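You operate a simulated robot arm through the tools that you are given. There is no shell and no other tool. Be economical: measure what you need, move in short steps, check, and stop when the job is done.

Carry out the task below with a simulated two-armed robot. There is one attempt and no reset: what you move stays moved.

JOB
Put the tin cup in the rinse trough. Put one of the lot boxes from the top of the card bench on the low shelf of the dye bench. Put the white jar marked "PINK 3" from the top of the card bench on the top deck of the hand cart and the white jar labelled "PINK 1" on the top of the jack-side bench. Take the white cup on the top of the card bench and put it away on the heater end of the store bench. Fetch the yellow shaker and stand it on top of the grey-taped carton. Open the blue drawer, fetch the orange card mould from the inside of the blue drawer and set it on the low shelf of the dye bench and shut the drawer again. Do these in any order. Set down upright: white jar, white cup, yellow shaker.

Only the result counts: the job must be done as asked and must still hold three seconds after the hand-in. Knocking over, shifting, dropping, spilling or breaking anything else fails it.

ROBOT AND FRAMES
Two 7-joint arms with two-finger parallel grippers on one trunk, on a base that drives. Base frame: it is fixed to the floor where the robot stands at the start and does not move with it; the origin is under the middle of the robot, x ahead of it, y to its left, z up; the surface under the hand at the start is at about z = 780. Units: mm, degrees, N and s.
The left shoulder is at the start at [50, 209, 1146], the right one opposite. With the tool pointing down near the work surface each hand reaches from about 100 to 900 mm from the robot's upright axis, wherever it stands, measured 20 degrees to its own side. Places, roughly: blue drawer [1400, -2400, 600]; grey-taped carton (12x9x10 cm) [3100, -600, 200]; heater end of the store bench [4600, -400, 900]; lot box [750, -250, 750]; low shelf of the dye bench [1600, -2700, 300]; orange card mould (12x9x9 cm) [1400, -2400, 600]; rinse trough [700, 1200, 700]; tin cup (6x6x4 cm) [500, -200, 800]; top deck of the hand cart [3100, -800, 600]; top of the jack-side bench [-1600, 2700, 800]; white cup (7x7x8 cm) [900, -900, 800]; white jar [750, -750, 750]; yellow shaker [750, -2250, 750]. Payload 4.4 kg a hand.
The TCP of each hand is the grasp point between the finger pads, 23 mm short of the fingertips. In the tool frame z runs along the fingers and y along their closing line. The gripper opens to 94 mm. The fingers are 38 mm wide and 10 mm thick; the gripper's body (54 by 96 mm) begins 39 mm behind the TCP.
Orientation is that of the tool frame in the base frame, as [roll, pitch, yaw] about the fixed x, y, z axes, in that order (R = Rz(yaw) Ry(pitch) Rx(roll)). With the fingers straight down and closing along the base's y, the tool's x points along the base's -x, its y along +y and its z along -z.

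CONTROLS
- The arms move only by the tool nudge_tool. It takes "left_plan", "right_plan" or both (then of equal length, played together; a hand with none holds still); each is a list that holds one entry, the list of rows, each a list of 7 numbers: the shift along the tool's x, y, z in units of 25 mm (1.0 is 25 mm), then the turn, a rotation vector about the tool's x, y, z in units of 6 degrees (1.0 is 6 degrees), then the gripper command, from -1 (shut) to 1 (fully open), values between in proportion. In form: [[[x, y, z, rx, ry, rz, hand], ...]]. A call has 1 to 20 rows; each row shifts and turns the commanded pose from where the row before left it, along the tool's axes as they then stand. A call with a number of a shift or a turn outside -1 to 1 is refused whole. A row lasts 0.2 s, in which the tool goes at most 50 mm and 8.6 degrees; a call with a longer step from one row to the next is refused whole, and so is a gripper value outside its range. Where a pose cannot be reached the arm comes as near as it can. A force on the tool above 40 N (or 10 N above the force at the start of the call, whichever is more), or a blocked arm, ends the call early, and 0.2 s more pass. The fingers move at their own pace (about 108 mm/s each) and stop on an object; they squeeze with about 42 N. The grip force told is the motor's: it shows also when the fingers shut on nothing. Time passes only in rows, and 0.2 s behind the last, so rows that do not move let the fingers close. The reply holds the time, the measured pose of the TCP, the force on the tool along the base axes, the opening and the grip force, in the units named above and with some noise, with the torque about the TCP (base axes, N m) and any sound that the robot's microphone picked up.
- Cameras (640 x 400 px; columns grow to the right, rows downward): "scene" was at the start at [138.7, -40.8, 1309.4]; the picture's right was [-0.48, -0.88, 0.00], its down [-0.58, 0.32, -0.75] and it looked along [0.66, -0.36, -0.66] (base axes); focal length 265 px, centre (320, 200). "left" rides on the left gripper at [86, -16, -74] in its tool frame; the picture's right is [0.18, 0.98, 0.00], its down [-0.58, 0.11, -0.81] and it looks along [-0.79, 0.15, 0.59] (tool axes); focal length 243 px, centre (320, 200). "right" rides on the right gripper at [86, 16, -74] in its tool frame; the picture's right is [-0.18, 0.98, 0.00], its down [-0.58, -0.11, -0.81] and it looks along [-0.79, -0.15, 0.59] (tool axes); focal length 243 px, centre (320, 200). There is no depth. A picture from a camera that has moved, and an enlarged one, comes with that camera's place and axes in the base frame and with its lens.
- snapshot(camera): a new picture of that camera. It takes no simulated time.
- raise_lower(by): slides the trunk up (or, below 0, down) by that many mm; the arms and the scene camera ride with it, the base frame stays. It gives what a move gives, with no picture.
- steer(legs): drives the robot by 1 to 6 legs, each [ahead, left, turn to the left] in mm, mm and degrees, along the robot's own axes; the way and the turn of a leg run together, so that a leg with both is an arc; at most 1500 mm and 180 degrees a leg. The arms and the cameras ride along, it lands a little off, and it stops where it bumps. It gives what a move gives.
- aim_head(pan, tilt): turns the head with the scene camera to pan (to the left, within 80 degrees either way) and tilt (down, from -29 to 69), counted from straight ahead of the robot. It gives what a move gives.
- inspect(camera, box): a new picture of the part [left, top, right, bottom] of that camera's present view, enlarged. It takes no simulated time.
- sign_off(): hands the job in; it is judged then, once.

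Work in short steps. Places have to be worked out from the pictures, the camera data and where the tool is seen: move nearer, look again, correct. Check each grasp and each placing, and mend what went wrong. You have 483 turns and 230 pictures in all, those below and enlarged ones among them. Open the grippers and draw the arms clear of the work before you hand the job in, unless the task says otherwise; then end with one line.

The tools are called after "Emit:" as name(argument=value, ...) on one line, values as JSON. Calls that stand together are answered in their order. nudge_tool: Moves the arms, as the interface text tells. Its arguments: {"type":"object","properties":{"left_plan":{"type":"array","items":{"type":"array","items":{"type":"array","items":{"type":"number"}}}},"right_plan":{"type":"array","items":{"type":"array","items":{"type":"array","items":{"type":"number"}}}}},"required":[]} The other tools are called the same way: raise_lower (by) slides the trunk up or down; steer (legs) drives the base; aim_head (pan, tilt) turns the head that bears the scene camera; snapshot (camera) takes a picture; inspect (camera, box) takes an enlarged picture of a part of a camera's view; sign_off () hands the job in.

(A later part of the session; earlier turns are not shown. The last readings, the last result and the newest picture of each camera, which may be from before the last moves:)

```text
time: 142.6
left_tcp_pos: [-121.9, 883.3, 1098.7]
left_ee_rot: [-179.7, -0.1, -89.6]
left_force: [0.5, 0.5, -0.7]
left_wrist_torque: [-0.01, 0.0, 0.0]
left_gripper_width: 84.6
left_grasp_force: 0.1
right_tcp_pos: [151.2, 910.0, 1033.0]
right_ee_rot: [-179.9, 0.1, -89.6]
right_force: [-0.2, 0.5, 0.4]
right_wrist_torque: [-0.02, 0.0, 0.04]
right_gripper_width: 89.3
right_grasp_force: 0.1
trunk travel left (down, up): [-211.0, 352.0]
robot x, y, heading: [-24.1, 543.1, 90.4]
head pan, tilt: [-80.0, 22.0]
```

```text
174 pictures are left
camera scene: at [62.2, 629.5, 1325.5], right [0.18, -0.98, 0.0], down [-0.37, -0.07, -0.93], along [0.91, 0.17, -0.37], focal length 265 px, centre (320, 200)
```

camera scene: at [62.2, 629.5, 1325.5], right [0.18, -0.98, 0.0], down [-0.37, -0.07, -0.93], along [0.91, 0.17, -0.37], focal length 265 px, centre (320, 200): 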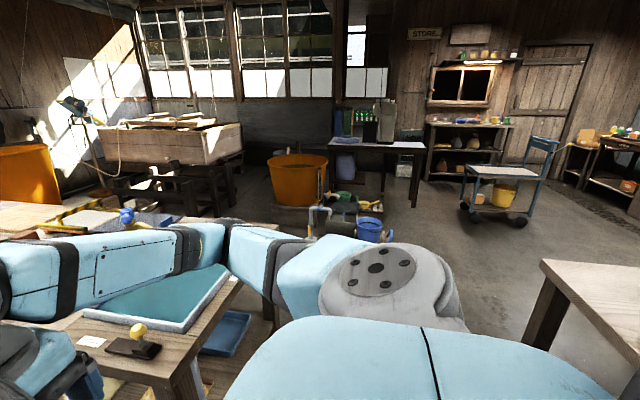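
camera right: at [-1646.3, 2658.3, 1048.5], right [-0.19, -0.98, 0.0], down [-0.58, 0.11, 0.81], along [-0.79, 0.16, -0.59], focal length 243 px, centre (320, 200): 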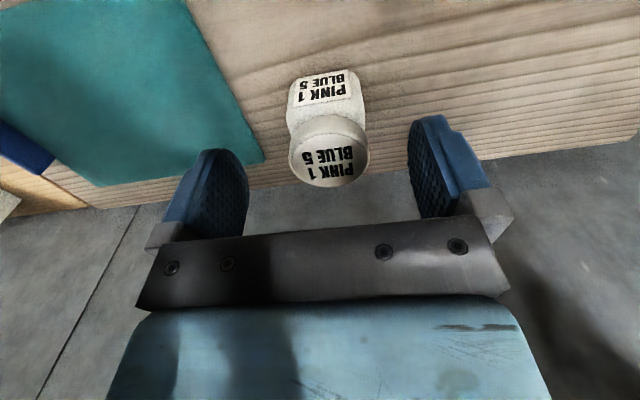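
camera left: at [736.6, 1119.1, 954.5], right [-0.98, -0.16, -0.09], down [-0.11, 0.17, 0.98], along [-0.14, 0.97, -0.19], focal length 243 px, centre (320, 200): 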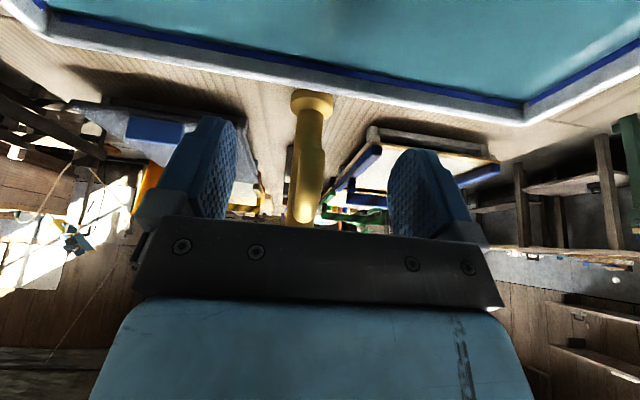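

The dolly is beyond x 1950, so the way at x ≈ 1400 is free. I drive round behind the card bench and face it.

Emit:
steer(legs=[[0, -1440, 0], [-1480, 0, 0], [0, 0, 90]])

Emit:
aim_head(pan=0, tilt=45)

Emit:
snapshot(camera="scene")

```text
time: 166.3
left_tcp_pos: [1145.9, -1017.7, 1098.2]
left_ee_rot: [-179.6, -0.1, 2.1]
left_force: [-0.3, 0.3, 0.1]
left_wrist_torque: [0.02, -0.02, 0.06]
left_gripper_width: 84.3
left_grasp_force: 0.1
right_tcp_pos: [1109.2, -746.4, 1033.0]
right_ee_rot: [-179.9, 0.2, 1.9]
right_force: [0.0, -0.8, 0.3]
right_wrist_torque: [0.0, 0.01, 0.02]
right_gripper_width: 89.4
right_grasp_force: 0.1
trunk travel left (down, up): [-211.0, 352.0]
robot x, y, heading: [1482.2, -914.6, -178.0]
head pan, tilt: [-80.0, 22.0]
```

```text
time: 167.8
left_tcp_pos: [1145.0, -1017.0, 1098.9]
left_ee_rot: [-179.5, -0.2, 1.9]
left_force: [0.1, -0.3, -0.7]
left_wrist_torque: [0.02, 0.01, -0.02]
left_gripper_width: 84.7
left_grasp_force: 0.0
right_tcp_pos: [1109.6, -745.7, 1032.1]
right_ee_rot: [-179.9, 0.1, 2.0]
right_force: [0.1, -0.5, -0.1]
right_wrist_torque: [-0.02, 0.0, -0.04]
right_gripper_width: 89.1
right_grasp_force: 0.1
trunk travel left (down, up): [-211.0, 352.0]
robot x, y, heading: [1482.5, -914.1, -178.1]
head pan, tilt: [0.0, 45.0]
```

```text
173 pictures are left
camera scene: at [1329.5, -918.6, 1290.1], right [-0.03, 1.0, 0.0], down [0.71, 0.02, -0.71], along [-0.71, -0.02, -0.71], focal length 265 px, centre (320, 200)
```

scene: 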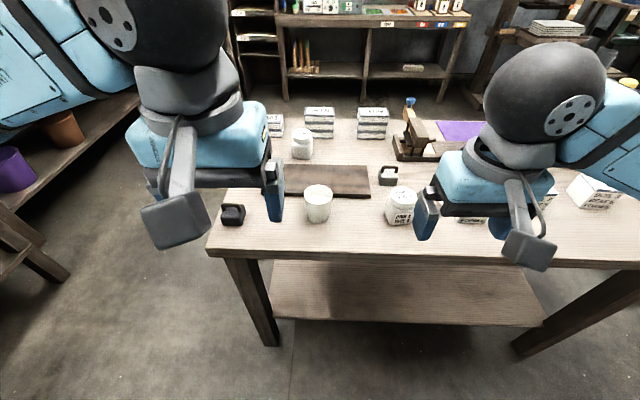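

Good view. I close in 115 mm and bring the right hand above the white cup at about (873, -935).

Emit:
steer(legs=[[115, 0, 2]])

Emit:
snapshot(camera="scene")

```text
time: 169.0
left_tcp_pos: [1035.6, -1035.2, 1099.0]
left_ee_rot: [-179.6, -0.1, 4.0]
left_force: [-0.3, -0.1, 0.2]
left_wrist_torque: [-0.01, -0.03, 0.01]
left_gripper_width: 84.7
left_grasp_force: 0.1
right_tcp_pos: [990.1, -764.7, 1032.5]
right_ee_rot: [-179.8, 0.0, 4.0]
right_force: [-0.4, 1.0, -0.4]
right_wrist_torque: [0.03, -0.02, -0.02]
right_gripper_width: 89.3
right_grasp_force: 0.1
trunk travel left (down, up): [-211.0, 352.0]
robot x, y, heading: [1367.5, -920.8, -176.5]
head pan, tilt: [0.0, 45.0]
```

```text
172 pictures are left
camera scene: at [1216.3, -929.8, 1290.0], right [-0.07, 1.0, 0.0], down [0.71, 0.05, -0.71], along [-0.7, -0.05, -0.71], focal length 265 px, centre (320, 200)
```

scene: 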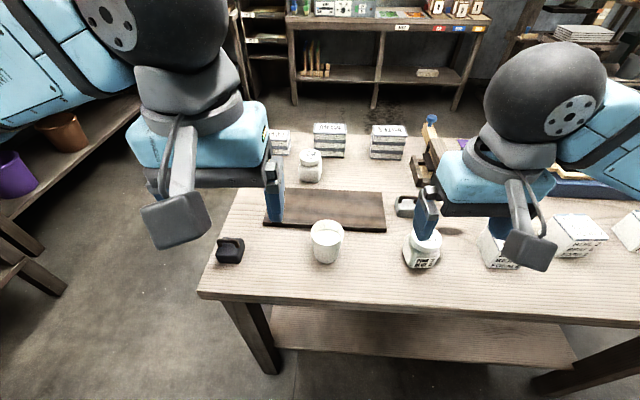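

I move the right hand over the cup while the left moves aside.

Emit:
nudge_tool(right_plan=[[[-0.73, 0.934, 0.3, 0, 0, 0, 1], [-0.73, 0.934, 0.3, 0, 0, 0, 1], [-0.73, 0.934, 0.3, 0, 0, 0, 1], [-0.73, 0.934, 0.3, 0, 0, 0, 1], [-0.73, 0.934, 0.3, 0, 0, 0, 1], [-0.73, 0.934, 0.3, 0, 0, 0, 1], [-0.73, 0.934, 0.3, 0, 0, 0, 1]]], left_plan=[[[0, 1, 0, 0, 0, 0, 1], [0, 1, 0, 0, 0, 0, 1], [0, 1, 0, 0, 0, 0, 1], [0, 1, 0, 0, 0, 0, 1], [0, 1, 0, 0, 0, 0, 1], [0, 1, 0, 0, 0, 0, 1], [0, 1, 0, 0, 0, 0, 1]]])

Emit:
snapshot(camera="right")

```text
time: 170.6
left_tcp_pos: [1049.0, -1212.0, 1098.1]
left_ee_rot: [-179.5, -0.1, 4.0]
left_force: [0.4, 0.1, -1.0]
left_wrist_torque: [0.01, -0.01, 0.0]
left_gripper_width: 94.0
left_grasp_force: 0.2
right_tcp_pos: [876.4, -937.8, 981.5]
right_ee_rot: [-180.0, 0.2, 4.0]
right_force: [-0.7, -0.5, 0.0]
right_wrist_torque: [-0.02, -0.01, -0.02]
right_gripper_width: 93.9
right_grasp_force: 0.1
trunk travel left (down, up): [-211.0, 352.0]
robot x, y, heading: [1365.2, -917.8, -175.7]
head pan, tilt: [0.0, 45.0]
```

```text
171 pictures are left
camera right: at [964.1, -947.4, 1055.6], right [-0.12, -0.99, 0.0], down [-0.59, 0.07, 0.81], along [-0.8, 0.09, -0.59], focal length 243 px, centre (320, 200)
```

right: 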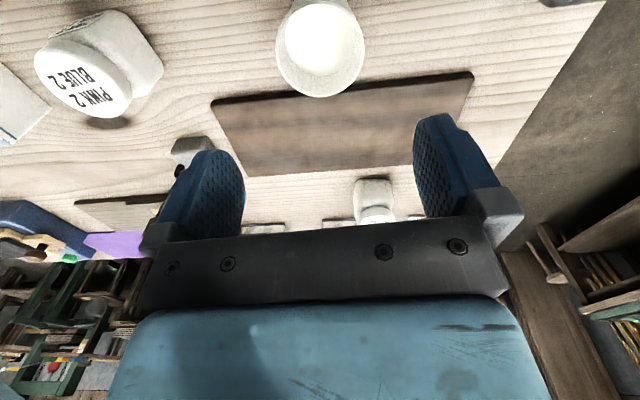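

Cup reads around x 880. I go down 90 mm and check.

Emit:
nudge_tool(right_plan=[[[0.12, 0, 0.9, 0, 0, 0, 1], [0, 0, 0.9, 0, 0, 0, 1], [0, 0, 0.9, 0, 0, 0, 1], [0, 0, 0.5, 0, 0, 0, 1]]])

Emit:
snapshot(camera="right")

Emit:
inspect(camera="scene", box=[230, 170, 430, 290])

```text
time: 171.6
left_tcp_pos: [1048.5, -1210.1, 1096.6]
left_ee_rot: [-179.6, -0.1, 4.0]
left_force: [0.0, 0.3, 0.3]
left_wrist_torque: [-0.01, -0.02, -0.03]
left_gripper_width: 94.1
left_grasp_force: 0.0
right_tcp_pos: [878.9, -936.0, 899.4]
right_ee_rot: [180.0, 0.1, 4.0]
right_force: [-0.2, 0.0, 1.0]
right_wrist_torque: [-0.01, 0.03, 0.01]
right_gripper_width: 94.0
right_grasp_force: 0.0
trunk travel left (down, up): [-211.0, 352.0]
robot x, y, heading: [1368.6, -923.2, -176.2]
head pan, tilt: [0.0, 45.0]
```

```text
170 pictures are left
camera right: at [967.1, -945.0, 976.0], right [-0.12, -0.99, 0.0], down [-0.59, 0.07, 0.81], along [-0.8, 0.09, -0.59], focal length 243 px, centre (320, 200)
```

right: 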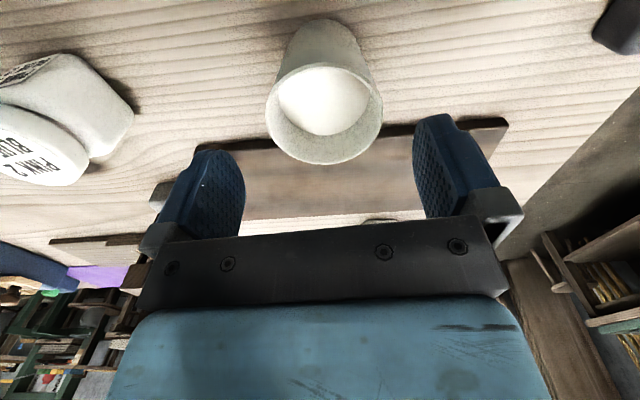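

```text
3.20 times, centred on (330, 230) of scene
camera zoom: at [1217.1, -929.6, 1290.1], right [-0.07, 1.0, 0.0], down [0.71, 0.05, -0.71], along [-0.71, -0.05, -0.71], focal length 849 px, centre (288, 104)
```

zoom: 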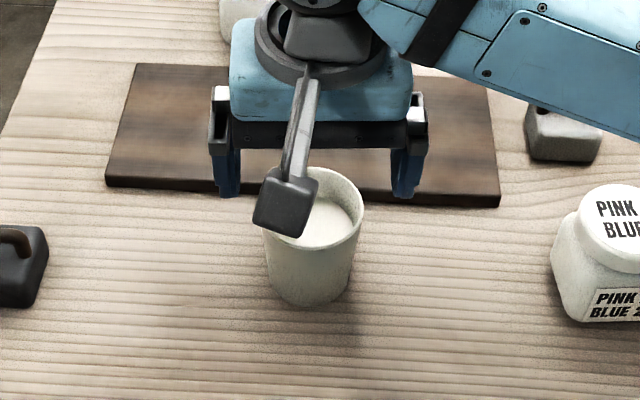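

The cup holds a white liquid, so I keep it level and move gently. I centre, go down to z 830 and close.

Emit:
nudge_tool(right_plan=[[[0.16, 0.12, 0.7, 0, 0, 0, 1], [0, 0, 0.7, 0, 0, 0, 1], [0, 0, 0.7, 0, 0, 0, 1], [0, 0, 0.65, 0, 0, 0, 1], [0, 0, 0, 0, 0, 0, 0.6], [0, 0, 0, 0, 0, 0, 0.3], [0, 0, 0, 0, 0, 0, -1], [0, 0, 0, 0, 0, 0, -1]]])

Emit:
snapshot(camera="right")

```text
time: 173.4
left_tcp_pos: [1047.4, -1212.0, 1097.6]
left_ee_rot: [-179.6, -0.1, 4.0]
left_force: [0.5, 0.2, -0.1]
left_wrist_torque: [-0.01, -0.01, 0.0]
left_gripper_width: 94.1
left_grasp_force: 0.1
right_tcp_pos: [881.8, -939.1, 831.5]
right_ee_rot: [-179.9, 0.0, 4.0]
right_force: [-1.1, 0.8, -0.5]
right_wrist_torque: [-0.02, 0.03, -0.01]
right_gripper_width: 66.5
right_grasp_force: 42.8
trunk travel left (down, up): [-211.0, 352.0]
robot x, y, heading: [1364.9, -919.0, -175.9]
head pan, tilt: [0.0, 45.0]
```

```text
168 pictures are left
camera right: at [970.3, -948.1, 906.9], right [-0.12, -0.99, 0.0], down [-0.59, 0.07, 0.81], along [-0.8, 0.09, -0.59], focal length 243 px, centre (320, 200)
```

right: 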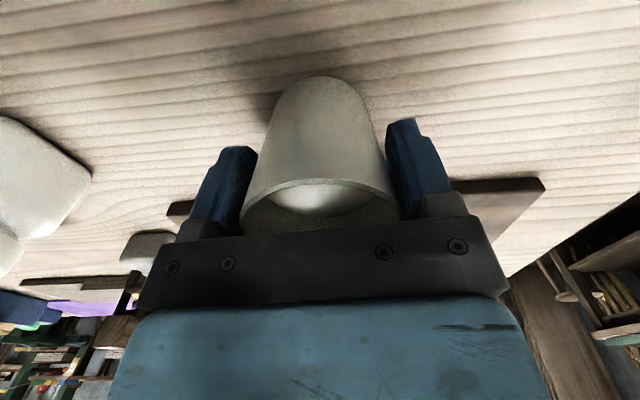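

Gripped at 66.5 mm. I lift gently.

Emit:
nudge_tool(right_plan=[[[0, 0, -0.15, 0, 0, 0, -1], [0, 0, -0.3, 0, 0, 0, -1], [0, 0, -0.4, 0, 0, 0, -1], [0, 0, -0.5, 0, 0, 0, -1], [0, 0, -0.5, 0, 0, 0, -1], [0, 0, -0.5, 0, 0, 0, -1], [0, 0, -0.5, 0, 0, 0, -1], [0, 0, -0.5, 0, 0, 0, -1], [0, 0, -0.5, 0, 0, 0, -1], [0, 0, -0.5, 0, 0, 0, -1], [0, 0, -0.5, 0, 0, 0, -1], [0, 0, -0.4, 0, 0, 0, -1], [0, 0, -0.3, 0, 0, 0, -1], [0, 0, -0.15, 0, 0, 0, -1]]])

Emit:
nudge_tool(right_plan=[[[0.1, -0.15, 0, 0, 0, 0, -1], [0.15, -0.3, 0, 0, 0, 0, -1], [0.2, -0.45, 0, 0, 0, 0, -1], [0.2, -0.6, 0, 0, 0, 0, -1], [0.2, -0.6, 0, 0, 0, 0, -1], [0.2, -0.6, 0, 0, 0, 0, -1], [0.2, -0.6, 0, 0, 0, 0, -1], [0.2, -0.6, 0, 0, 0, 0, -1], [0.2, -0.6, 0, 0, 0, 0, -1], [0.2, -0.6, 0, 0, 0, 0, -1], [0.2, -0.6, 0, 0, 0, 0, -1], [0.2, -0.6, 0, 0, 0, 0, -1], [0.2, -0.6, 0, 0, 0, 0, -1], [0.2, -0.6, 0, 0, 0, 0, -1], [0.2, -0.6, 0, 0, 0, 0, -1], [0.2, -0.6, 0, 0, 0, 0, -1], [0.15, -0.45, 0, 0, 0, 0, -1], [0.1, -0.3, 0, 0, 0, 0, -1], [0.05, -0.15, 0, 0, 0, 0, -1]]])

Emit:
snapshot(camera="right")

Emit:
snapshot(camera="scene")

```text
time: 176.4
left_tcp_pos: [1049.2, -1210.3, 1096.8]
left_ee_rot: [-179.6, -0.1, 4.0]
left_force: [-0.6, 0.2, 0.0]
left_wrist_torque: [0.06, 0.0, 0.02]
left_gripper_width: 93.9
left_grasp_force: 0.1
right_tcp_pos: [882.7, -939.4, 974.6]
right_ee_rot: [-179.8, 0.1, 4.0]
right_force: [0.5, -0.2, -0.9]
right_wrist_torque: [-0.01, 0.0, 0.03]
right_gripper_width: 66.2
right_grasp_force: 41.9
trunk travel left (down, up): [-211.0, 352.0]
robot x, y, heading: [1369.0, -922.7, -176.0]
head pan, tilt: [0.0, 45.0]
```

```text
time: 180.4
left_tcp_pos: [1048.0, -1209.7, 1098.5]
left_ee_rot: [-179.6, -0.2, 3.9]
left_force: [0.1, -1.1, -0.1]
left_wrist_torque: [0.04, 0.04, -0.02]
left_gripper_width: 94.1
left_grasp_force: 0.0
right_tcp_pos: [949.7, -694.1, 973.5]
right_ee_rot: [-179.9, 0.1, 3.9]
right_force: [0.5, -0.6, -1.4]
right_wrist_torque: [0.02, 0.02, 0.01]
right_gripper_width: 66.4
right_grasp_force: 41.9
trunk travel left (down, up): [-211.0, 352.0]
robot x, y, heading: [1367.1, -919.2, -175.9]
head pan, tilt: [0.0, 45.0]
```

```text
167 pictures are left
camera right: at [1038.2, -703.3, 1049.7], right [-0.12, -0.99, 0.0], down [-0.59, 0.07, 0.81], along [-0.8, 0.09, -0.59], focal length 243 px, centre (320, 200)
```

right: 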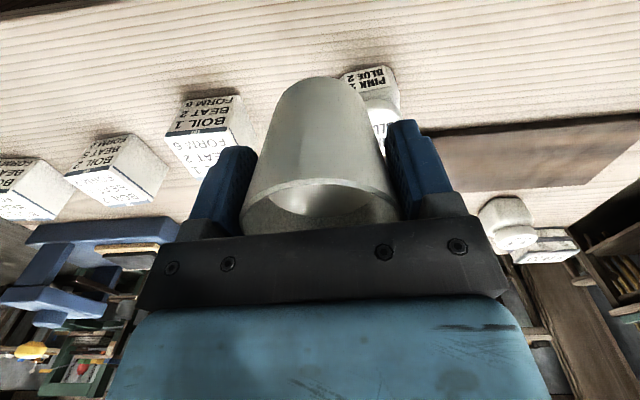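

```text
166 pictures are left
camera scene: at [1217.1, -929.6, 1290.1], right [-0.07, 1.0, 0.0], down [0.71, 0.05, -0.71], along [-0.71, -0.05, -0.71], focal length 265 px, centre (320, 200)
```

scene: 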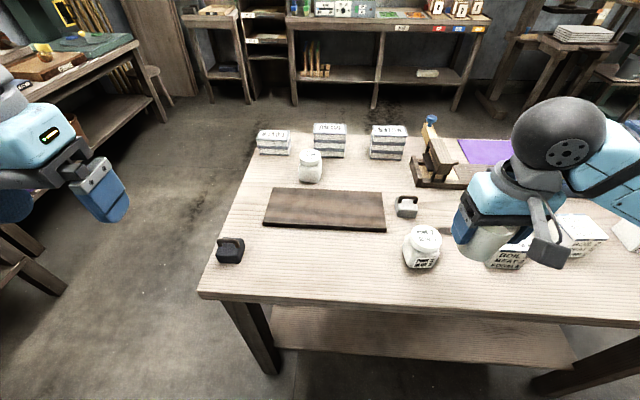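

Cup is held upright. Now the left hand goes toward PINK 3 at about (618, -992), stopping short to look.

Emit:
nudge_tool(left_plan=[[[-0.98, -0.69, 0.36, 0, 0, 0, 1], [-0.98, -0.69, 0.36, 0, 0, 0, 1], [-0.98, -0.69, 0.36, 0, 0, 0, 1], [-0.98, -0.69, 0.36, 0, 0, 0, 1], [-0.98, -0.69, 0.36, 0, 0, 0, 1], [-0.98, -0.69, 0.36, 0, 0, 0, 1], [-0.98, -0.69, 0.36, 0, 0, 0, 1], [-0.98, -0.69, 0.36, 0, 0, 0, 1], [-0.98, -0.69, 0.36, 0, 0, 0, 1], [-0.98, -0.69, 0.36, 0, 0, 0, 1], [-0.98, -0.69, 0.36, 0, 0, 0, 1], [-0.98, -0.69, 0.36, 0, 0, 0, 1], [-0.98, -0.69, 0.36, 0, 0, 0, 1], [-0.98, -0.69, 0.36, 0, 0, 0, 1]]])

Emit:
snapshot(camera="left")

```text
time: 183.4
left_tcp_pos: [687.9, -990.9, 973.1]
left_ee_rot: [-179.6, -0.1, 4.0]
left_force: [0.3, -0.4, -0.5]
left_wrist_torque: [-0.03, 0.0, 0.02]
left_gripper_width: 94.1
left_grasp_force: 0.0
right_tcp_pos: [949.5, -695.0, 972.8]
right_ee_rot: [-179.9, 0.0, 4.0]
right_force: [-0.2, 0.2, -0.2]
right_wrist_torque: [-0.03, 0.01, -0.01]
right_gripper_width: 66.2
right_grasp_force: 41.8
trunk travel left (down, up): [-211.0, 352.0]
robot x, y, heading: [1367.4, -921.1, -175.8]
head pan, tilt: [0.0, 45.0]
```

```text
165 pictures are left
camera left: at [773.0, -969.0, 1048.0], right [0.25, -0.97, -0.01], down [-0.57, -0.15, 0.8], along [-0.78, -0.2, -0.59], focal length 243 px, centre (320, 200)
```

left: 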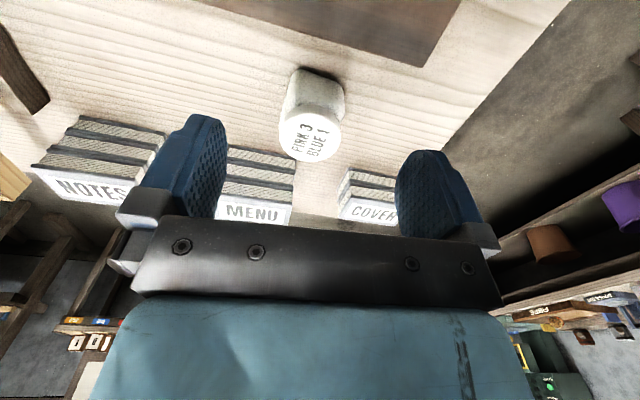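

I zoom to see how the jar's square body is turned.

Emit:
inspect(camera="left", box=[230, 50, 410, 190])

Emit:
inspect(camera="scene", box=[260, 120, 360, 200])

```text
2.86 times, centred on (320, 120) of left
camera zoom: at [773.0, -969.0, 1048.0], right [0.25, -0.97, -0.01], down [-0.57, -0.15, 0.8], along [-0.78, -0.2, -0.59], focal length 693 px, centre (320, 429)
```

zoom: 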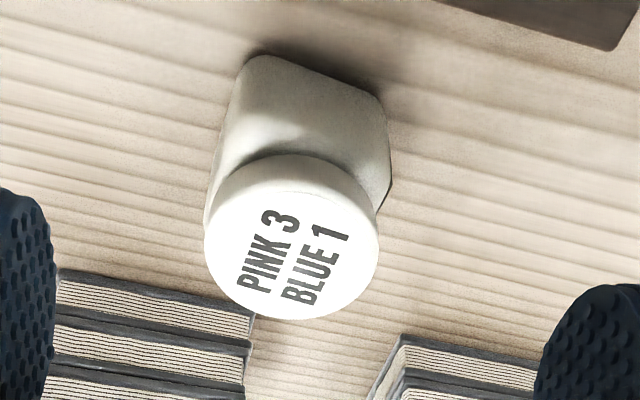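

```text
5.00 times, centred on (310, 160) of scene
camera zoom: at [1216.7, -928.9, 1290.0], right [-0.07, 1.0, 0.0], down [0.71, 0.05, -0.71], along [-0.71, -0.05, -0.71], focal length 1327 px, centre (370, 400)
```

zoom: 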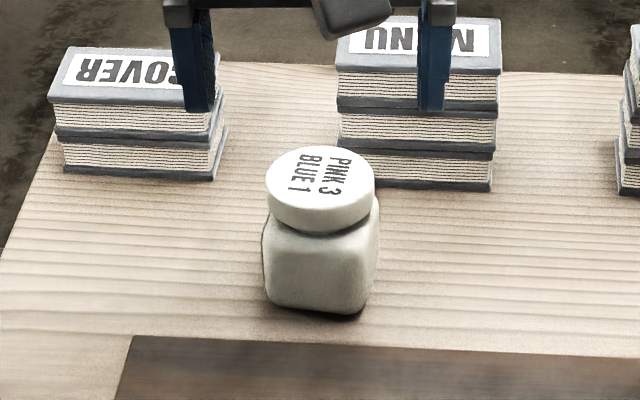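

PINK 3 is at about (617, -994), turned a few degrees. I move over it with a small twist and descend part way.

Emit:
nudge_tool(left_plan=[[[-0.95, -0.03, 0, 0, 0, 0.3, 1], [-0.95, -0.03, 0, 0, 0, 0.3, 1], [-0.95, -0.03, 0, 0, 0, 0.3, 1], [0, 0, 0.9, 0, 0, 0, 1], [0, 0, 0.9, 0, 0, 0, 1], [0, 0, 0.9, 0, 0, 0, 1], [0, 0, 0.5, 0, 0, 0, 1]]])

Emit:
snapshot(camera="left")

```text
time: 185.0
left_tcp_pos: [619.3, -992.2, 893.2]
left_ee_rot: [-179.5, 0.0, -1.5]
left_force: [0.1, -0.4, 0.2]
left_wrist_torque: [-0.01, -0.03, 0.01]
left_gripper_width: 94.0
left_grasp_force: 0.2
right_tcp_pos: [950.0, -693.4, 974.4]
right_ee_rot: [179.9, 0.1, 4.1]
right_force: [1.4, 0.2, -0.9]
right_wrist_torque: [0.01, -0.02, -0.01]
right_gripper_width: 66.5
right_grasp_force: 41.6
trunk travel left (down, up): [-211.0, 352.0]
robot x, y, heading: [1366.2, -918.4, -176.1]
head pan, tilt: [0.0, 45.0]
```

```text
162 pictures are left
camera left: at [704.7, -978.0, 968.0], right [0.16, -0.99, -0.01], down [-0.58, -0.1, 0.8], along [-0.8, -0.12, -0.59], focal length 243 px, centre (320, 200)
```

left: 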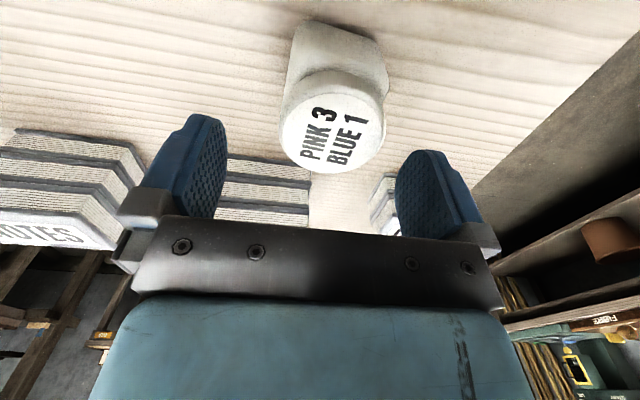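

Nearly centred; a 5 mm y fix, then down to z 836 and close.

Emit:
nudge_tool(left_plan=[[[0.08, 0.2, 0.5, 0, 0, 0.3, 1], [0, 0, 0.7, 0, 0, 0, 1], [0, 0, 0.7, 0, 0, 0, 1], [0, 0, 0.38, 0, 0, 0, 1], [0, 0, 0, 0, 0, 0, -1], [0, 0, 0, 0, 0, 0, -1], [0, 0, 0, 0, 0, 0, -1]]])

Emit:
snapshot(camera="left")

```text
time: 186.6
left_tcp_pos: [621.1, -996.2, 836.7]
left_ee_rot: [-179.5, 0.0, -3.2]
left_force: [-0.6, -0.9, 0.9]
left_wrist_torque: [-0.07, 0.1, -0.01]
left_gripper_width: 59.8
left_grasp_force: 41.7
right_tcp_pos: [950.6, -694.4, 974.6]
right_ee_rot: [-179.9, 0.1, 4.0]
right_force: [0.7, -0.4, -1.1]
right_wrist_torque: [0.0, 0.0, 0.0]
right_gripper_width: 66.3
right_grasp_force: 41.8
trunk travel left (down, up): [-211.0, 352.0]
robot x, y, heading: [1367.6, -919.5, -176.0]
head pan, tilt: [0.0, 45.0]
```

```text
161 pictures are left
camera left: at [706.9, -985.2, 911.3], right [0.13, -0.99, -0.01], down [-0.59, -0.08, 0.81], along [-0.8, -0.1, -0.59], focal length 243 px, centre (320, 200)
```

left: 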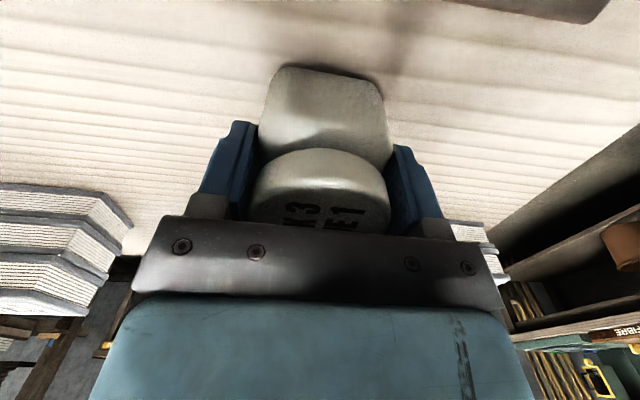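

Held at 59.8 mm. I lift it and draw it back to the left side.

Emit:
nudge_tool(left_plan=[[[0, 0, -0.5, 0, 0, 0, -1], [0, 0, -1, 0, 0, 0, -1], [0, 0, -1, 0, 0, 0, -1], [0, 0, -1, 0, 0, 0, -1], [0, 0, -1, 0, 0, 0, -1], [0, 0, -1, 0, 0, 0, -1], [1, 0.3, 0, 0, 0, 0, -1], [1, 0.3, 0, 0, 0, 0, -1], [1, 0.3, 0, 0, 0, 0, -1], [1, 0.3, 0, 0, 0, 0, -1], [1, 0.3, 0, 0, 0, 0, -1], [1, 0.3, 0, 0, 0, 0, -1], [1, 0.3, 0, 0, 0, 0, -1], [1, 0.3, 0, 0, 0, 0, -1], [1, 0.3, 0, 0, 0, 0, -1], [1, 0.3, 0, 0, 0, 0, -1], [1, 0.3, 0, 0, 0, 0, -1], [1, 0.3, 0, 0, 0, 0, -1], [1, 0.3, 0, 0, 0, 0, -1], [1, 0.3, 0, 0, 0, 0, -1]]])

Emit:
aim_head(pan=80, tilt=20)

Emit:
snapshot(camera="scene")

```text
time: 190.8
left_tcp_pos: [965.4, -1123.0, 971.5]
left_ee_rot: [-179.5, 0.0, -3.2]
left_force: [0.1, -0.3, -1.6]
left_wrist_torque: [-0.02, 0.01, 0.0]
left_gripper_width: 59.9
left_grasp_force: 41.8
right_tcp_pos: [950.3, -693.9, 973.4]
right_ee_rot: [-179.9, 0.1, 4.0]
right_force: [0.7, 0.5, -1.3]
right_wrist_torque: [0.0, 0.01, -0.01]
right_gripper_width: 66.4
right_grasp_force: 41.9
trunk travel left (down, up): [-211.0, 352.0]
robot x, y, heading: [1366.1, -919.0, -176.1]
head pan, tilt: [0.0, 45.0]
```

```text
time: 192.3
left_tcp_pos: [964.1, -1121.7, 971.6]
left_ee_rot: [-179.6, 0.1, -3.1]
left_force: [1.1, -0.2, -1.7]
left_wrist_torque: [0.02, 0.0, -0.01]
left_gripper_width: 59.8
left_grasp_force: 41.9
right_tcp_pos: [949.6, -695.3, 973.6]
right_ee_rot: [-179.8, 0.1, 4.1]
right_force: [-0.1, 0.4, -1.4]
right_wrist_torque: [0.01, 0.0, 0.02]
right_gripper_width: 66.3
right_grasp_force: 42.0
trunk travel left (down, up): [-211.0, 352.0]
robot x, y, heading: [1369.9, -918.9, -175.8]
head pan, tilt: [80.0, 20.0]
```

```text
160 pictures are left
camera scene: at [1288.3, -1016.7, 1328.7], right [-0.99, 0.11, 0.0], down [0.04, 0.34, -0.94], along [-0.1, -0.93, -0.34], focal length 265 px, centre (320, 200)
```

scene: 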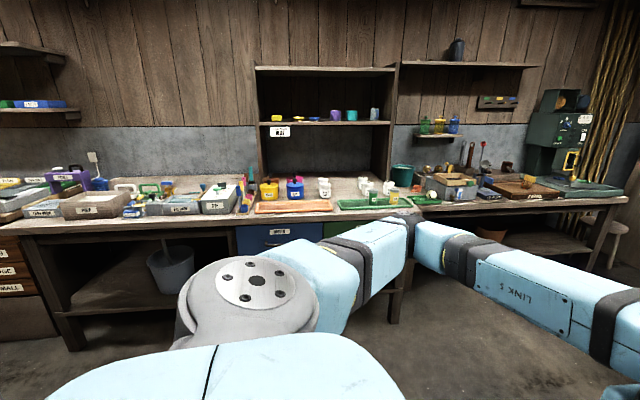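

Dye bench with blue and green drawers is in view. Now I back off and turn toward the hand cart.

Emit:
steer(legs=[[-420, 0, 0], [0, 0, 176]])

Emit:
aim_head(pan=0, tilt=20)

Emit:
snapshot(camera="scene")

```text
time: 202.1
left_tcp_pos: [2208.2, -727.0, 972.8]
left_ee_rot: [-179.6, -0.1, 171.3]
left_force: [0.4, 0.1, -1.7]
left_wrist_torque: [-0.03, -0.02, 0.01]
left_gripper_width: 59.5
left_grasp_force: 42.0
right_tcp_pos: [2181.2, -1154.8, 974.6]
right_ee_rot: [-179.8, 0.1, 178.4]
right_force: [-0.8, -0.5, -0.9]
right_wrist_torque: [-0.03, -0.02, -0.05]
right_gripper_width: 66.6
right_grasp_force: 42.3
trunk travel left (down, up): [-211.0, 352.0]
robot x, y, heading: [1787.2, -891.1, -1.5]
head pan, tilt: [80.0, 20.0]
```

```text
time: 203.6
left_tcp_pos: [2207.5, -727.2, 972.0]
left_ee_rot: [-179.8, 0.0, 171.4]
left_force: [0.1, -0.4, -2.0]
left_wrist_torque: [0.01, 0.01, -0.02]
left_gripper_width: 59.5
left_grasp_force: 42.0
right_tcp_pos: [2182.0, -1154.7, 973.8]
right_ee_rot: [-179.9, 0.2, 178.4]
right_force: [0.4, 0.2, -0.9]
right_wrist_torque: [0.03, 0.04, 0.01]
right_gripper_width: 66.3
right_grasp_force: 41.8
trunk travel left (down, up): [-211.0, 352.0]
robot x, y, heading: [1788.7, -890.0, -1.4]
head pan, tilt: [0.0, 20.0]
```

```text
159 pictures are left
camera scene: at [1945.3, -895.3, 1328.8], right [-0.03, -1.0, 0.0], down [-0.34, 0.01, -0.94], along [0.94, -0.02, -0.34], focal length 265 px, centre (320, 200)
```

scene: 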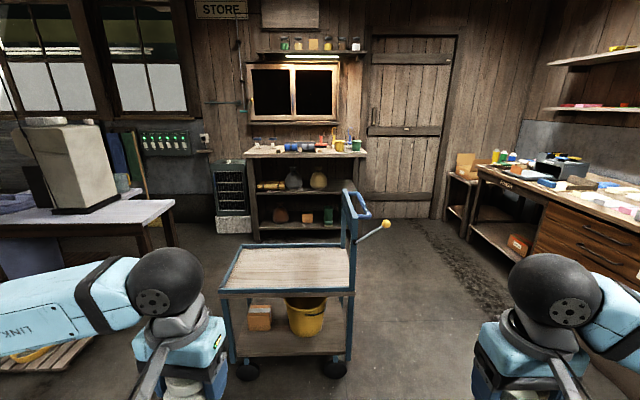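

The cart is straight ahead, the store bench with the heater at its left end beyond. I drive 560 mm nearer and look down.

Emit:
steer(legs=[[560, 0, 1.5]])

Emit:
aim_head(pan=10, tilt=40)

Emit:
snapshot(camera="scene")

```text
time: 206.8
left_tcp_pos: [2767.8, -720.9, 973.2]
left_ee_rot: [-179.6, -0.2, 173.1]
left_force: [0.0, -0.1, -1.6]
left_wrist_torque: [0.02, 0.02, 0.02]
left_gripper_width: 59.5
left_grasp_force: 42.4
right_tcp_pos: [2754.3, -1150.4, 974.7]
right_ee_rot: [-179.9, 0.1, -179.9]
right_force: [-0.1, -0.3, -0.6]
right_wrist_torque: [-0.02, 0.0, 0.01]
right_gripper_width: 66.4
right_grasp_force: 42.3
trunk travel left (down, up): [-211.0, 352.0]
robot x, y, heading: [2351.1, -894.8, 0.5]
head pan, tilt: [0.0, 20.0]
```

```text
time: 207.7
left_tcp_pos: [2767.5, -722.0, 971.7]
left_ee_rot: [-179.5, 0.1, 173.0]
left_force: [0.6, -0.2, -2.0]
left_wrist_torque: [-0.04, 0.01, -0.01]
left_gripper_width: 59.5
left_grasp_force: 42.3
right_tcp_pos: [2752.2, -1150.0, 973.7]
right_ee_rot: [-179.9, 0.0, -179.9]
right_force: [-0.2, -0.5, -1.0]
right_wrist_torque: [-0.01, -0.01, 0.0]
right_gripper_width: 66.3
right_grasp_force: 42.2
trunk travel left (down, up): [-211.0, 352.0]
robot x, y, heading: [2352.5, -900.6, 0.2]
head pan, tilt: [10.0, 40.0]
```

```text
158 pictures are left
camera scene: at [2500.4, -882.7, 1297.4], right [0.18, -0.98, 0.0], down [-0.63, -0.11, -0.77], along [0.75, 0.13, -0.64], focal length 265 px, centre (320, 200)
```

scene: 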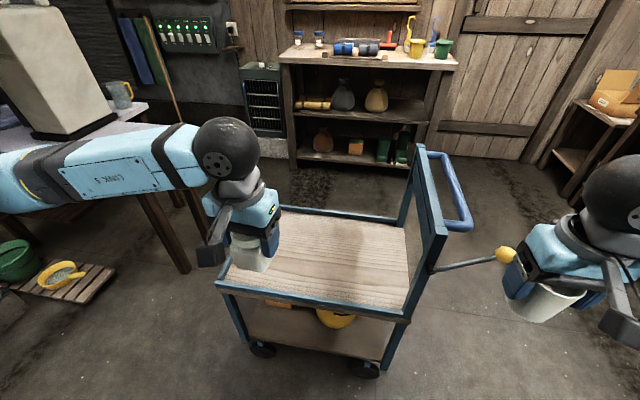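

The cart's lever knob is at about (2870, -1170, 895), ahead of my right hand, so I stay put and reach with the left arm: over the deck first, then lower the trunk.

Emit:
nudge_tool(left_plan=[[[-0.974, 0.047, 0, 0, 0, 0, -1], [-0.974, 0.047, 0, 0, 0, 0, -1], [-0.974, 0.047, 0, 0, 0, 0, -1], [-0.974, 0.047, 0, 0, 0, 0, -1], [-0.974, 0.047, 0, 0, 0, 0, -1], [-0.974, 0.047, 0, 0, 0, 0, -1], [-0.974, 0.047, 0, 0, 0, 0, -1], [-0.974, 0.047, 0, 0, 0, 0, -1], [-0.974, 0.047, 0, 0, 0, 0, -1], [-0.974, 0.047, 0, 0, 0, 0, -1]]])

Emit:
raise_lower(by=-150)

Emit:
snapshot(camera="left")

Emit:
snapshot(camera="scene")

```text
time: 209.8
left_tcp_pos: [3009.9, -741.2, 971.3]
left_ee_rot: [-179.6, -0.1, 173.0]
left_force: [0.1, -0.3, -2.0]
left_wrist_torque: [-0.01, 0.01, -0.04]
left_gripper_width: 59.7
left_grasp_force: 42.0
right_tcp_pos: [2753.8, -1150.9, 972.6]
right_ee_rot: [-180.0, 0.0, -179.8]
right_force: [-0.5, 0.2, -0.9]
right_wrist_torque: [-0.01, 0.04, -0.01]
right_gripper_width: 66.1
right_grasp_force: 42.0
trunk travel left (down, up): [-211.0, 352.0]
robot x, y, heading: [2348.3, -897.6, -0.0]
head pan, tilt: [10.0, 40.0]
```

```text
time: 211.6
left_tcp_pos: [3009.1, -739.6, 821.5]
left_ee_rot: [-179.6, 0.1, 172.9]
left_force: [-0.4, -0.1, -1.7]
left_wrist_torque: [-0.03, 0.01, 0.02]
left_gripper_width: 59.5
left_grasp_force: 41.9
right_tcp_pos: [2754.0, -1151.0, 825.2]
right_ee_rot: [-179.9, 0.1, -179.9]
right_force: [1.0, 0.1, -0.7]
right_wrist_torque: [-0.02, 0.03, 0.01]
right_gripper_width: 66.2
right_grasp_force: 41.8
trunk travel left (down, up): [-61.0, 502.0]
robot x, y, heading: [2351.1, -897.5, 0.1]
head pan, tilt: [10.0, 40.0]
```

```text
157 pictures are left
camera left: at [2920.9, -744.5, 897.2], right [-0.06, 1.0, -0.01], down [0.59, 0.04, 0.81], along [0.8, 0.05, -0.59], focal length 243 px, centre (320, 200)
```

left: 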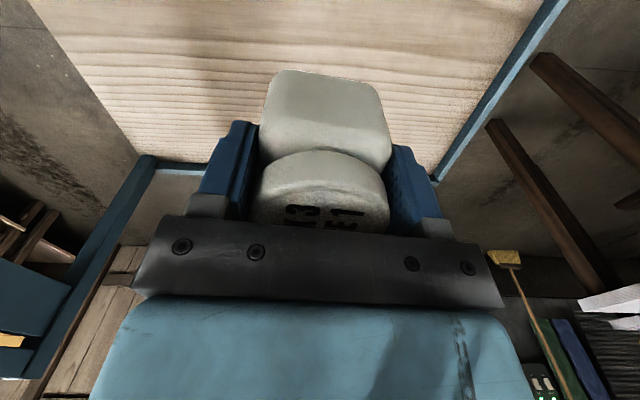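

```text
156 pictures are left
camera scene: at [2500.2, -882.7, 1147.4], right [0.18, -0.98, 0.0], down [-0.63, -0.11, -0.77], along [0.75, 0.14, -0.64], focal length 265 px, centre (320, 200)
```

scene: 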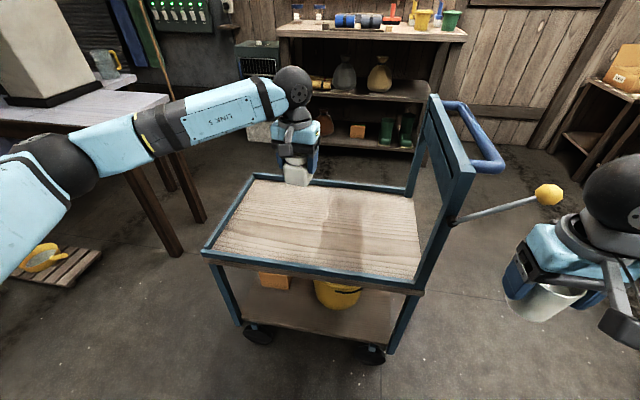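

Over the deck. The left hand goes down in steps.

Emit:
nudge_tool(left_plan=[[[0, 0, 0.9, 0, 0, 0, -1], [0, 0, 0.9, 0, 0, 0, -1], [0, 0, 0.9, 0, 0, 0, -1], [0, 0, 0.9, 0, 0, 0, -1], [0, 0, 0.9, 0, 0, 0, -1], [0, 0, 0.9, 0, 0, 0, -1]]])

Emit:
snapshot(camera="scene")

Emit:
snapshot(camera="left")

```text
time: 213.0
left_tcp_pos: [3008.6, -740.7, 686.6]
left_ee_rot: [-179.6, 0.0, 173.1]
left_force: [0.2, 0.1, -1.9]
left_wrist_torque: [0.05, 0.0, -0.02]
left_gripper_width: 59.6
left_grasp_force: 42.0
right_tcp_pos: [2753.3, -1150.1, 823.7]
right_ee_rot: [-179.9, 0.0, -179.9]
right_force: [-0.1, 0.1, -0.9]
right_wrist_torque: [-0.01, 0.03, -0.01]
right_gripper_width: 66.2
right_grasp_force: 42.0
trunk travel left (down, up): [-61.0, 502.0]
robot x, y, heading: [2351.8, -897.7, 0.4]
head pan, tilt: [10.0, 40.0]
```

```text
155 pictures are left
camera scene: at [2500.5, -882.7, 1147.3], right [0.18, -0.98, 0.0], down [-0.63, -0.11, -0.77], along [0.75, 0.14, -0.64], focal length 265 px, centre (320, 200)
```

scene: 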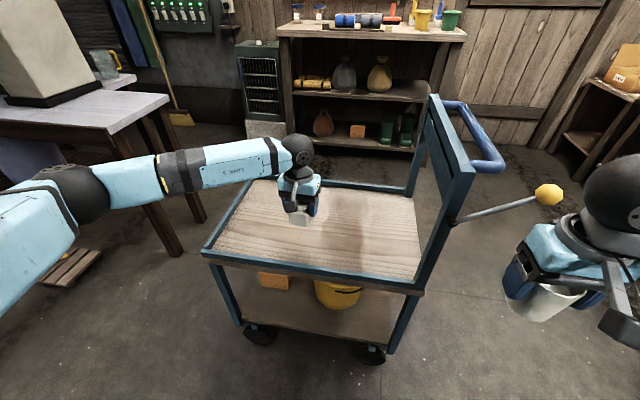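

```text
154 pictures are left
camera left: at [2920.8, -745.3, 762.1], right [-0.06, 1.0, -0.01], down [0.59, 0.04, 0.81], along [0.8, 0.05, -0.59], focal length 243 px, centre (320, 200)
```

left: 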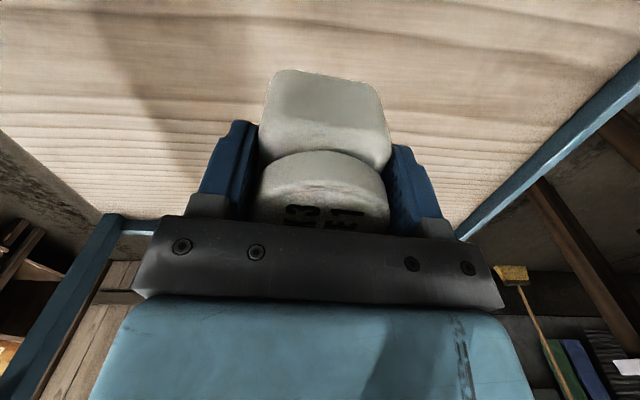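

Down further in small steps until contact.

Emit:
nudge_tool(left_plan=[[[0, 0, 0.3, 0, 0, 0, -1], [0, 0, 0.25, 0, 0, 0, -1], [0, 0, 0.2, 0, 0, 0, -1], [0, 0, 0.2, 0, 0, 0, -1]]])

Emit:
inspect(camera="scene", box=[220, 130, 380, 250])

```text
time: 214.0
left_tcp_pos: [3009.7, -741.7, 663.4]
left_ee_rot: [-179.5, -0.1, 173.1]
left_force: [0.1, -0.4, -1.6]
left_wrist_torque: [-0.01, 0.02, 0.02]
left_gripper_width: 59.6
left_grasp_force: 41.9
right_tcp_pos: [2753.2, -1149.9, 823.8]
right_ee_rot: [-179.9, 0.1, -179.9]
right_force: [0.3, 0.3, -1.2]
right_wrist_torque: [-0.01, -0.03, -0.02]
right_gripper_width: 66.1
right_grasp_force: 41.9
trunk travel left (down, up): [-61.0, 502.0]
robot x, y, heading: [2352.9, -900.3, 0.1]
head pan, tilt: [10.0, 40.0]
```

```text
3.33 times, centred on (300, 190) of scene
camera zoom: at [2500.4, -882.7, 1147.3], right [0.18, -0.98, 0.0], down [-0.63, -0.11, -0.77], along [0.75, 0.14, -0.64], focal length 884 px, centre (387, 233)
```

zoom: 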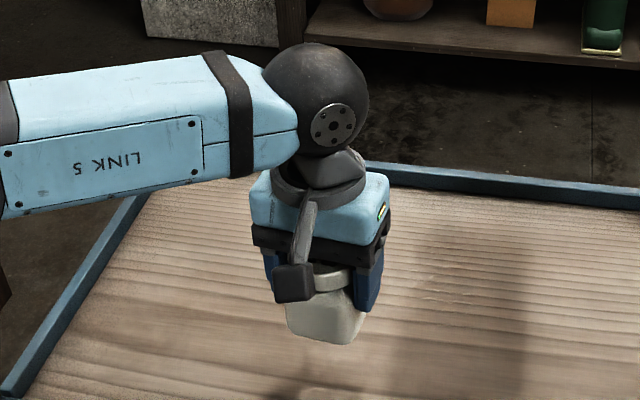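

Still above the deck. Continuing.

Emit:
nudge_tool(left_plan=[[[0, 0, 0.2, 0, 0, 0, -1], [0, 0, 0.2, 0, 0, 0, -1], [0, 0, 0.2, 0, 0, 0, -1], [0, 0, 0.2, 0, 0, 0, -1]]])

Emit:
nudge_tool(left_plan=[[[0, 0, 0.15, 0, 0, 0, -1], [0, 0, 0.15, 0, 0, 0, -1], [0, 0, 0.15, 0, 0, 0, -1]]])

Emit:
inspect(camera="scene", box=[220, 130, 380, 250])

```text
time: 215.0
left_tcp_pos: [3010.0, -741.5, 642.3]
left_ee_rot: [-179.7, 0.0, 173.0]
left_force: [0.3, 0.5, -1.3]
left_wrist_torque: [0.04, -0.02, -0.02]
left_gripper_width: 59.9
left_grasp_force: 42.6
right_tcp_pos: [2753.5, -1151.2, 823.3]
right_ee_rot: [-179.9, 0.1, -179.9]
right_force: [0.6, 0.0, -0.8]
right_wrist_torque: [0.0, 0.02, 0.01]
right_gripper_width: 66.5
right_grasp_force: 42.2
trunk travel left (down, up): [-61.0, 502.0]
robot x, y, heading: [2351.0, -892.2, 0.4]
head pan, tilt: [10.0, 40.0]
```

```text
time: 215.8
left_tcp_pos: [3008.3, -741.9, 632.3]
left_ee_rot: [-179.7, 0.0, 173.0]
left_force: [0.3, 0.6, -1.3]
left_wrist_torque: [0.03, -0.02, -0.01]
left_gripper_width: 59.6
left_grasp_force: 42.7
right_tcp_pos: [2753.1, -1150.4, 824.5]
right_ee_rot: [-179.9, 0.1, -179.9]
right_force: [-0.2, 0.2, -0.7]
right_wrist_torque: [0.01, 0.01, -0.04]
right_gripper_width: 66.2
right_grasp_force: 41.6
trunk travel left (down, up): [-61.0, 502.0]
robot x, y, heading: [2355.0, -900.7, 0.4]
head pan, tilt: [10.0, 40.0]
```

```text
3.33 times, centred on (300, 190) of scene
camera zoom: at [2500.4, -882.7, 1147.3], right [0.18, -0.98, 0.0], down [-0.63, -0.11, -0.77], along [0.75, 0.14, -0.64], focal length 884 px, centre (387, 233)
```

zoom: 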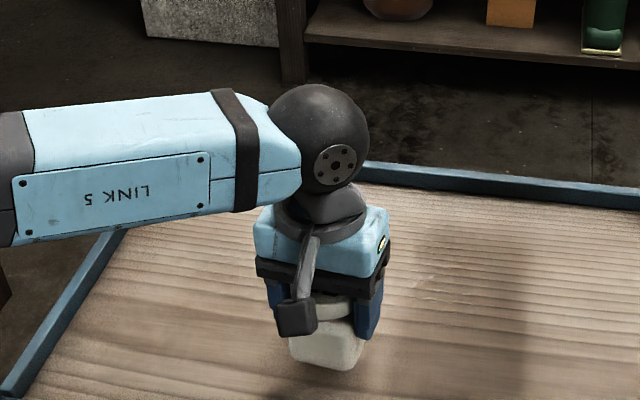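

Getting close. A few more small steps.

Emit:
nudge_tool(left_plan=[[[0, 0, 0.15, 0, 0, 0, -1], [0, 0, 0.15, 0, 0, 0, -1], [0, 0, 0.15, 0, 0, 0, -1]]])

Emit:
nudge_tool(left_plan=[[[0, 0, 0.15, 0, 0, 0, -1], [0, 0, 0.15, 0, 0, 0, -1]]])

Emit:
nudge_tool(left_plan=[[[0, 0, 0.15, 0, 0, 0, -1], [0, 0, 0.15, 0, 0, 0, -1]]])

Emit:
inspect(camera="scene", box=[220, 130, 380, 250])

```text
time: 216.6
left_tcp_pos: [3009.4, -742.3, 619.5]
left_ee_rot: [-179.7, 0.1, 173.0]
left_force: [-0.6, -0.9, -1.5]
left_wrist_torque: [-0.04, -0.02, -0.04]
left_gripper_width: 59.7
left_grasp_force: 41.8
right_tcp_pos: [2754.6, -1150.5, 823.2]
right_ee_rot: [-179.9, 0.0, -179.9]
right_force: [-0.4, -0.7, -0.8]
right_wrist_torque: [0.0, 0.03, 0.0]
right_gripper_width: 66.2
right_grasp_force: 41.5
trunk travel left (down, up): [-61.0, 502.0]
robot x, y, heading: [2352.5, -897.4, 0.3]
head pan, tilt: [10.0, 40.0]
```

```text
time: 217.2
left_tcp_pos: [3009.2, -741.1, 612.4]
left_ee_rot: [-179.4, -0.1, 173.0]
left_force: [-0.2, -0.7, -0.7]
left_wrist_torque: [-0.01, -0.02, -0.01]
left_gripper_width: 59.7
left_grasp_force: 42.0
right_tcp_pos: [2753.6, -1148.9, 824.2]
right_ee_rot: [-179.8, 0.1, -179.8]
right_force: [0.6, 0.4, -0.4]
right_wrist_torque: [-0.05, 0.04, 0.01]
right_gripper_width: 66.2
right_grasp_force: 41.7
trunk travel left (down, up): [-61.0, 502.0]
robot x, y, heading: [2349.9, -897.4, 0.2]
head pan, tilt: [10.0, 40.0]
```

```text
time: 217.8
left_tcp_pos: [3009.4, -741.9, 606.9]
left_ee_rot: [-179.6, 0.0, 172.9]
left_force: [-1.9, 1.0, 7.1]
left_wrist_torque: [0.34, 0.21, 0.03]
left_gripper_width: 59.5
left_grasp_force: 41.9
right_tcp_pos: [2751.9, -1150.5, 824.6]
right_ee_rot: [-180.0, 0.0, -179.9]
right_force: [-0.6, -0.1, -0.8]
right_wrist_torque: [0.02, 0.01, 0.02]
right_gripper_width: 66.1
right_grasp_force: 42.1
trunk travel left (down, up): [-61.0, 502.0]
robot x, y, heading: [2349.4, -898.8, 0.1]
head pan, tilt: [10.0, 40.0]
```

```text
3.33 times, centred on (300, 190) of scene
camera zoom: at [2499.5, -882.9, 1147.7], right [0.18, -0.98, 0.0], down [-0.63, -0.11, -0.77], along [0.75, 0.14, -0.64], focal length 884 px, centre (387, 233)
```

zoom: 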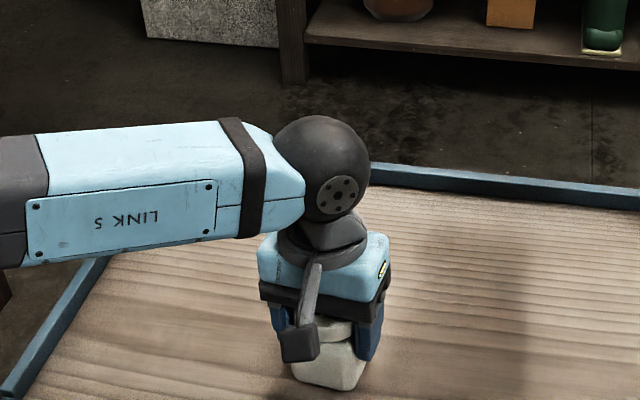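

Contact with the deck (z ≈ 551). I release and raise the hand.

Emit:
nudge_tool(left_plan=[[[0, 0, 0.04, 0, 0, 0, -1], [0, 0, 0, 0, 0, 0, -0.1], [0, 0, 0, 0, 0, 0, 0.6], [0, 0, 0, 0, 0, 0, 0.9], [0, 0, -0.5, 0, 0, 0, 0.9], [0, 0, -1, 0, 0, 0, 0.9], [0, 0, -1, 0, 0, 0, 0.9], [0, 0, -1, 0, 0, 0, 0.9], [0, 0, -1, 0, 0, 0, 0.9], [0, 0, -1, 0, 0, 0, 0.9], [0, 0, -1, 0, 0, 0, 0.9]]])

Emit:
inspect(camera="scene", box=[200, 130, 440, 300])

```text
time: 220.2
left_tcp_pos: [3009.5, -742.0, 767.0]
left_ee_rot: [-179.5, -0.1, 173.0]
left_force: [-0.7, -0.1, 0.4]
left_wrist_torque: [0.02, -0.01, 0.04]
left_gripper_width: 89.0
left_grasp_force: 0.1
right_tcp_pos: [2753.1, -1149.9, 824.1]
right_ee_rot: [179.9, 0.1, -179.9]
right_force: [-0.2, 0.0, -0.1]
right_wrist_torque: [0.01, -0.04, 0.04]
right_gripper_width: 66.2
right_grasp_force: 41.7
trunk travel left (down, up): [-61.0, 502.0]
robot x, y, heading: [2350.4, -898.9, 0.2]
head pan, tilt: [10.0, 40.0]
```

```text
2.35 times, centred on (320, 215) of scene
camera zoom: at [2500.1, -882.8, 1147.4], right [0.18, -0.98, 0.0], down [-0.63, -0.11, -0.77], along [0.75, 0.14, -0.64], focal length 624 px, centre (320, 165)
```

zoom: 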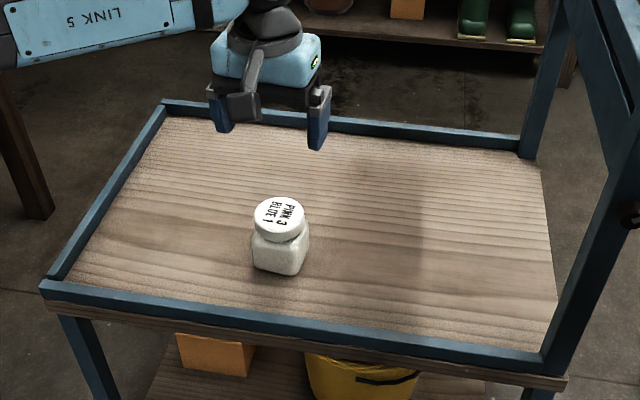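

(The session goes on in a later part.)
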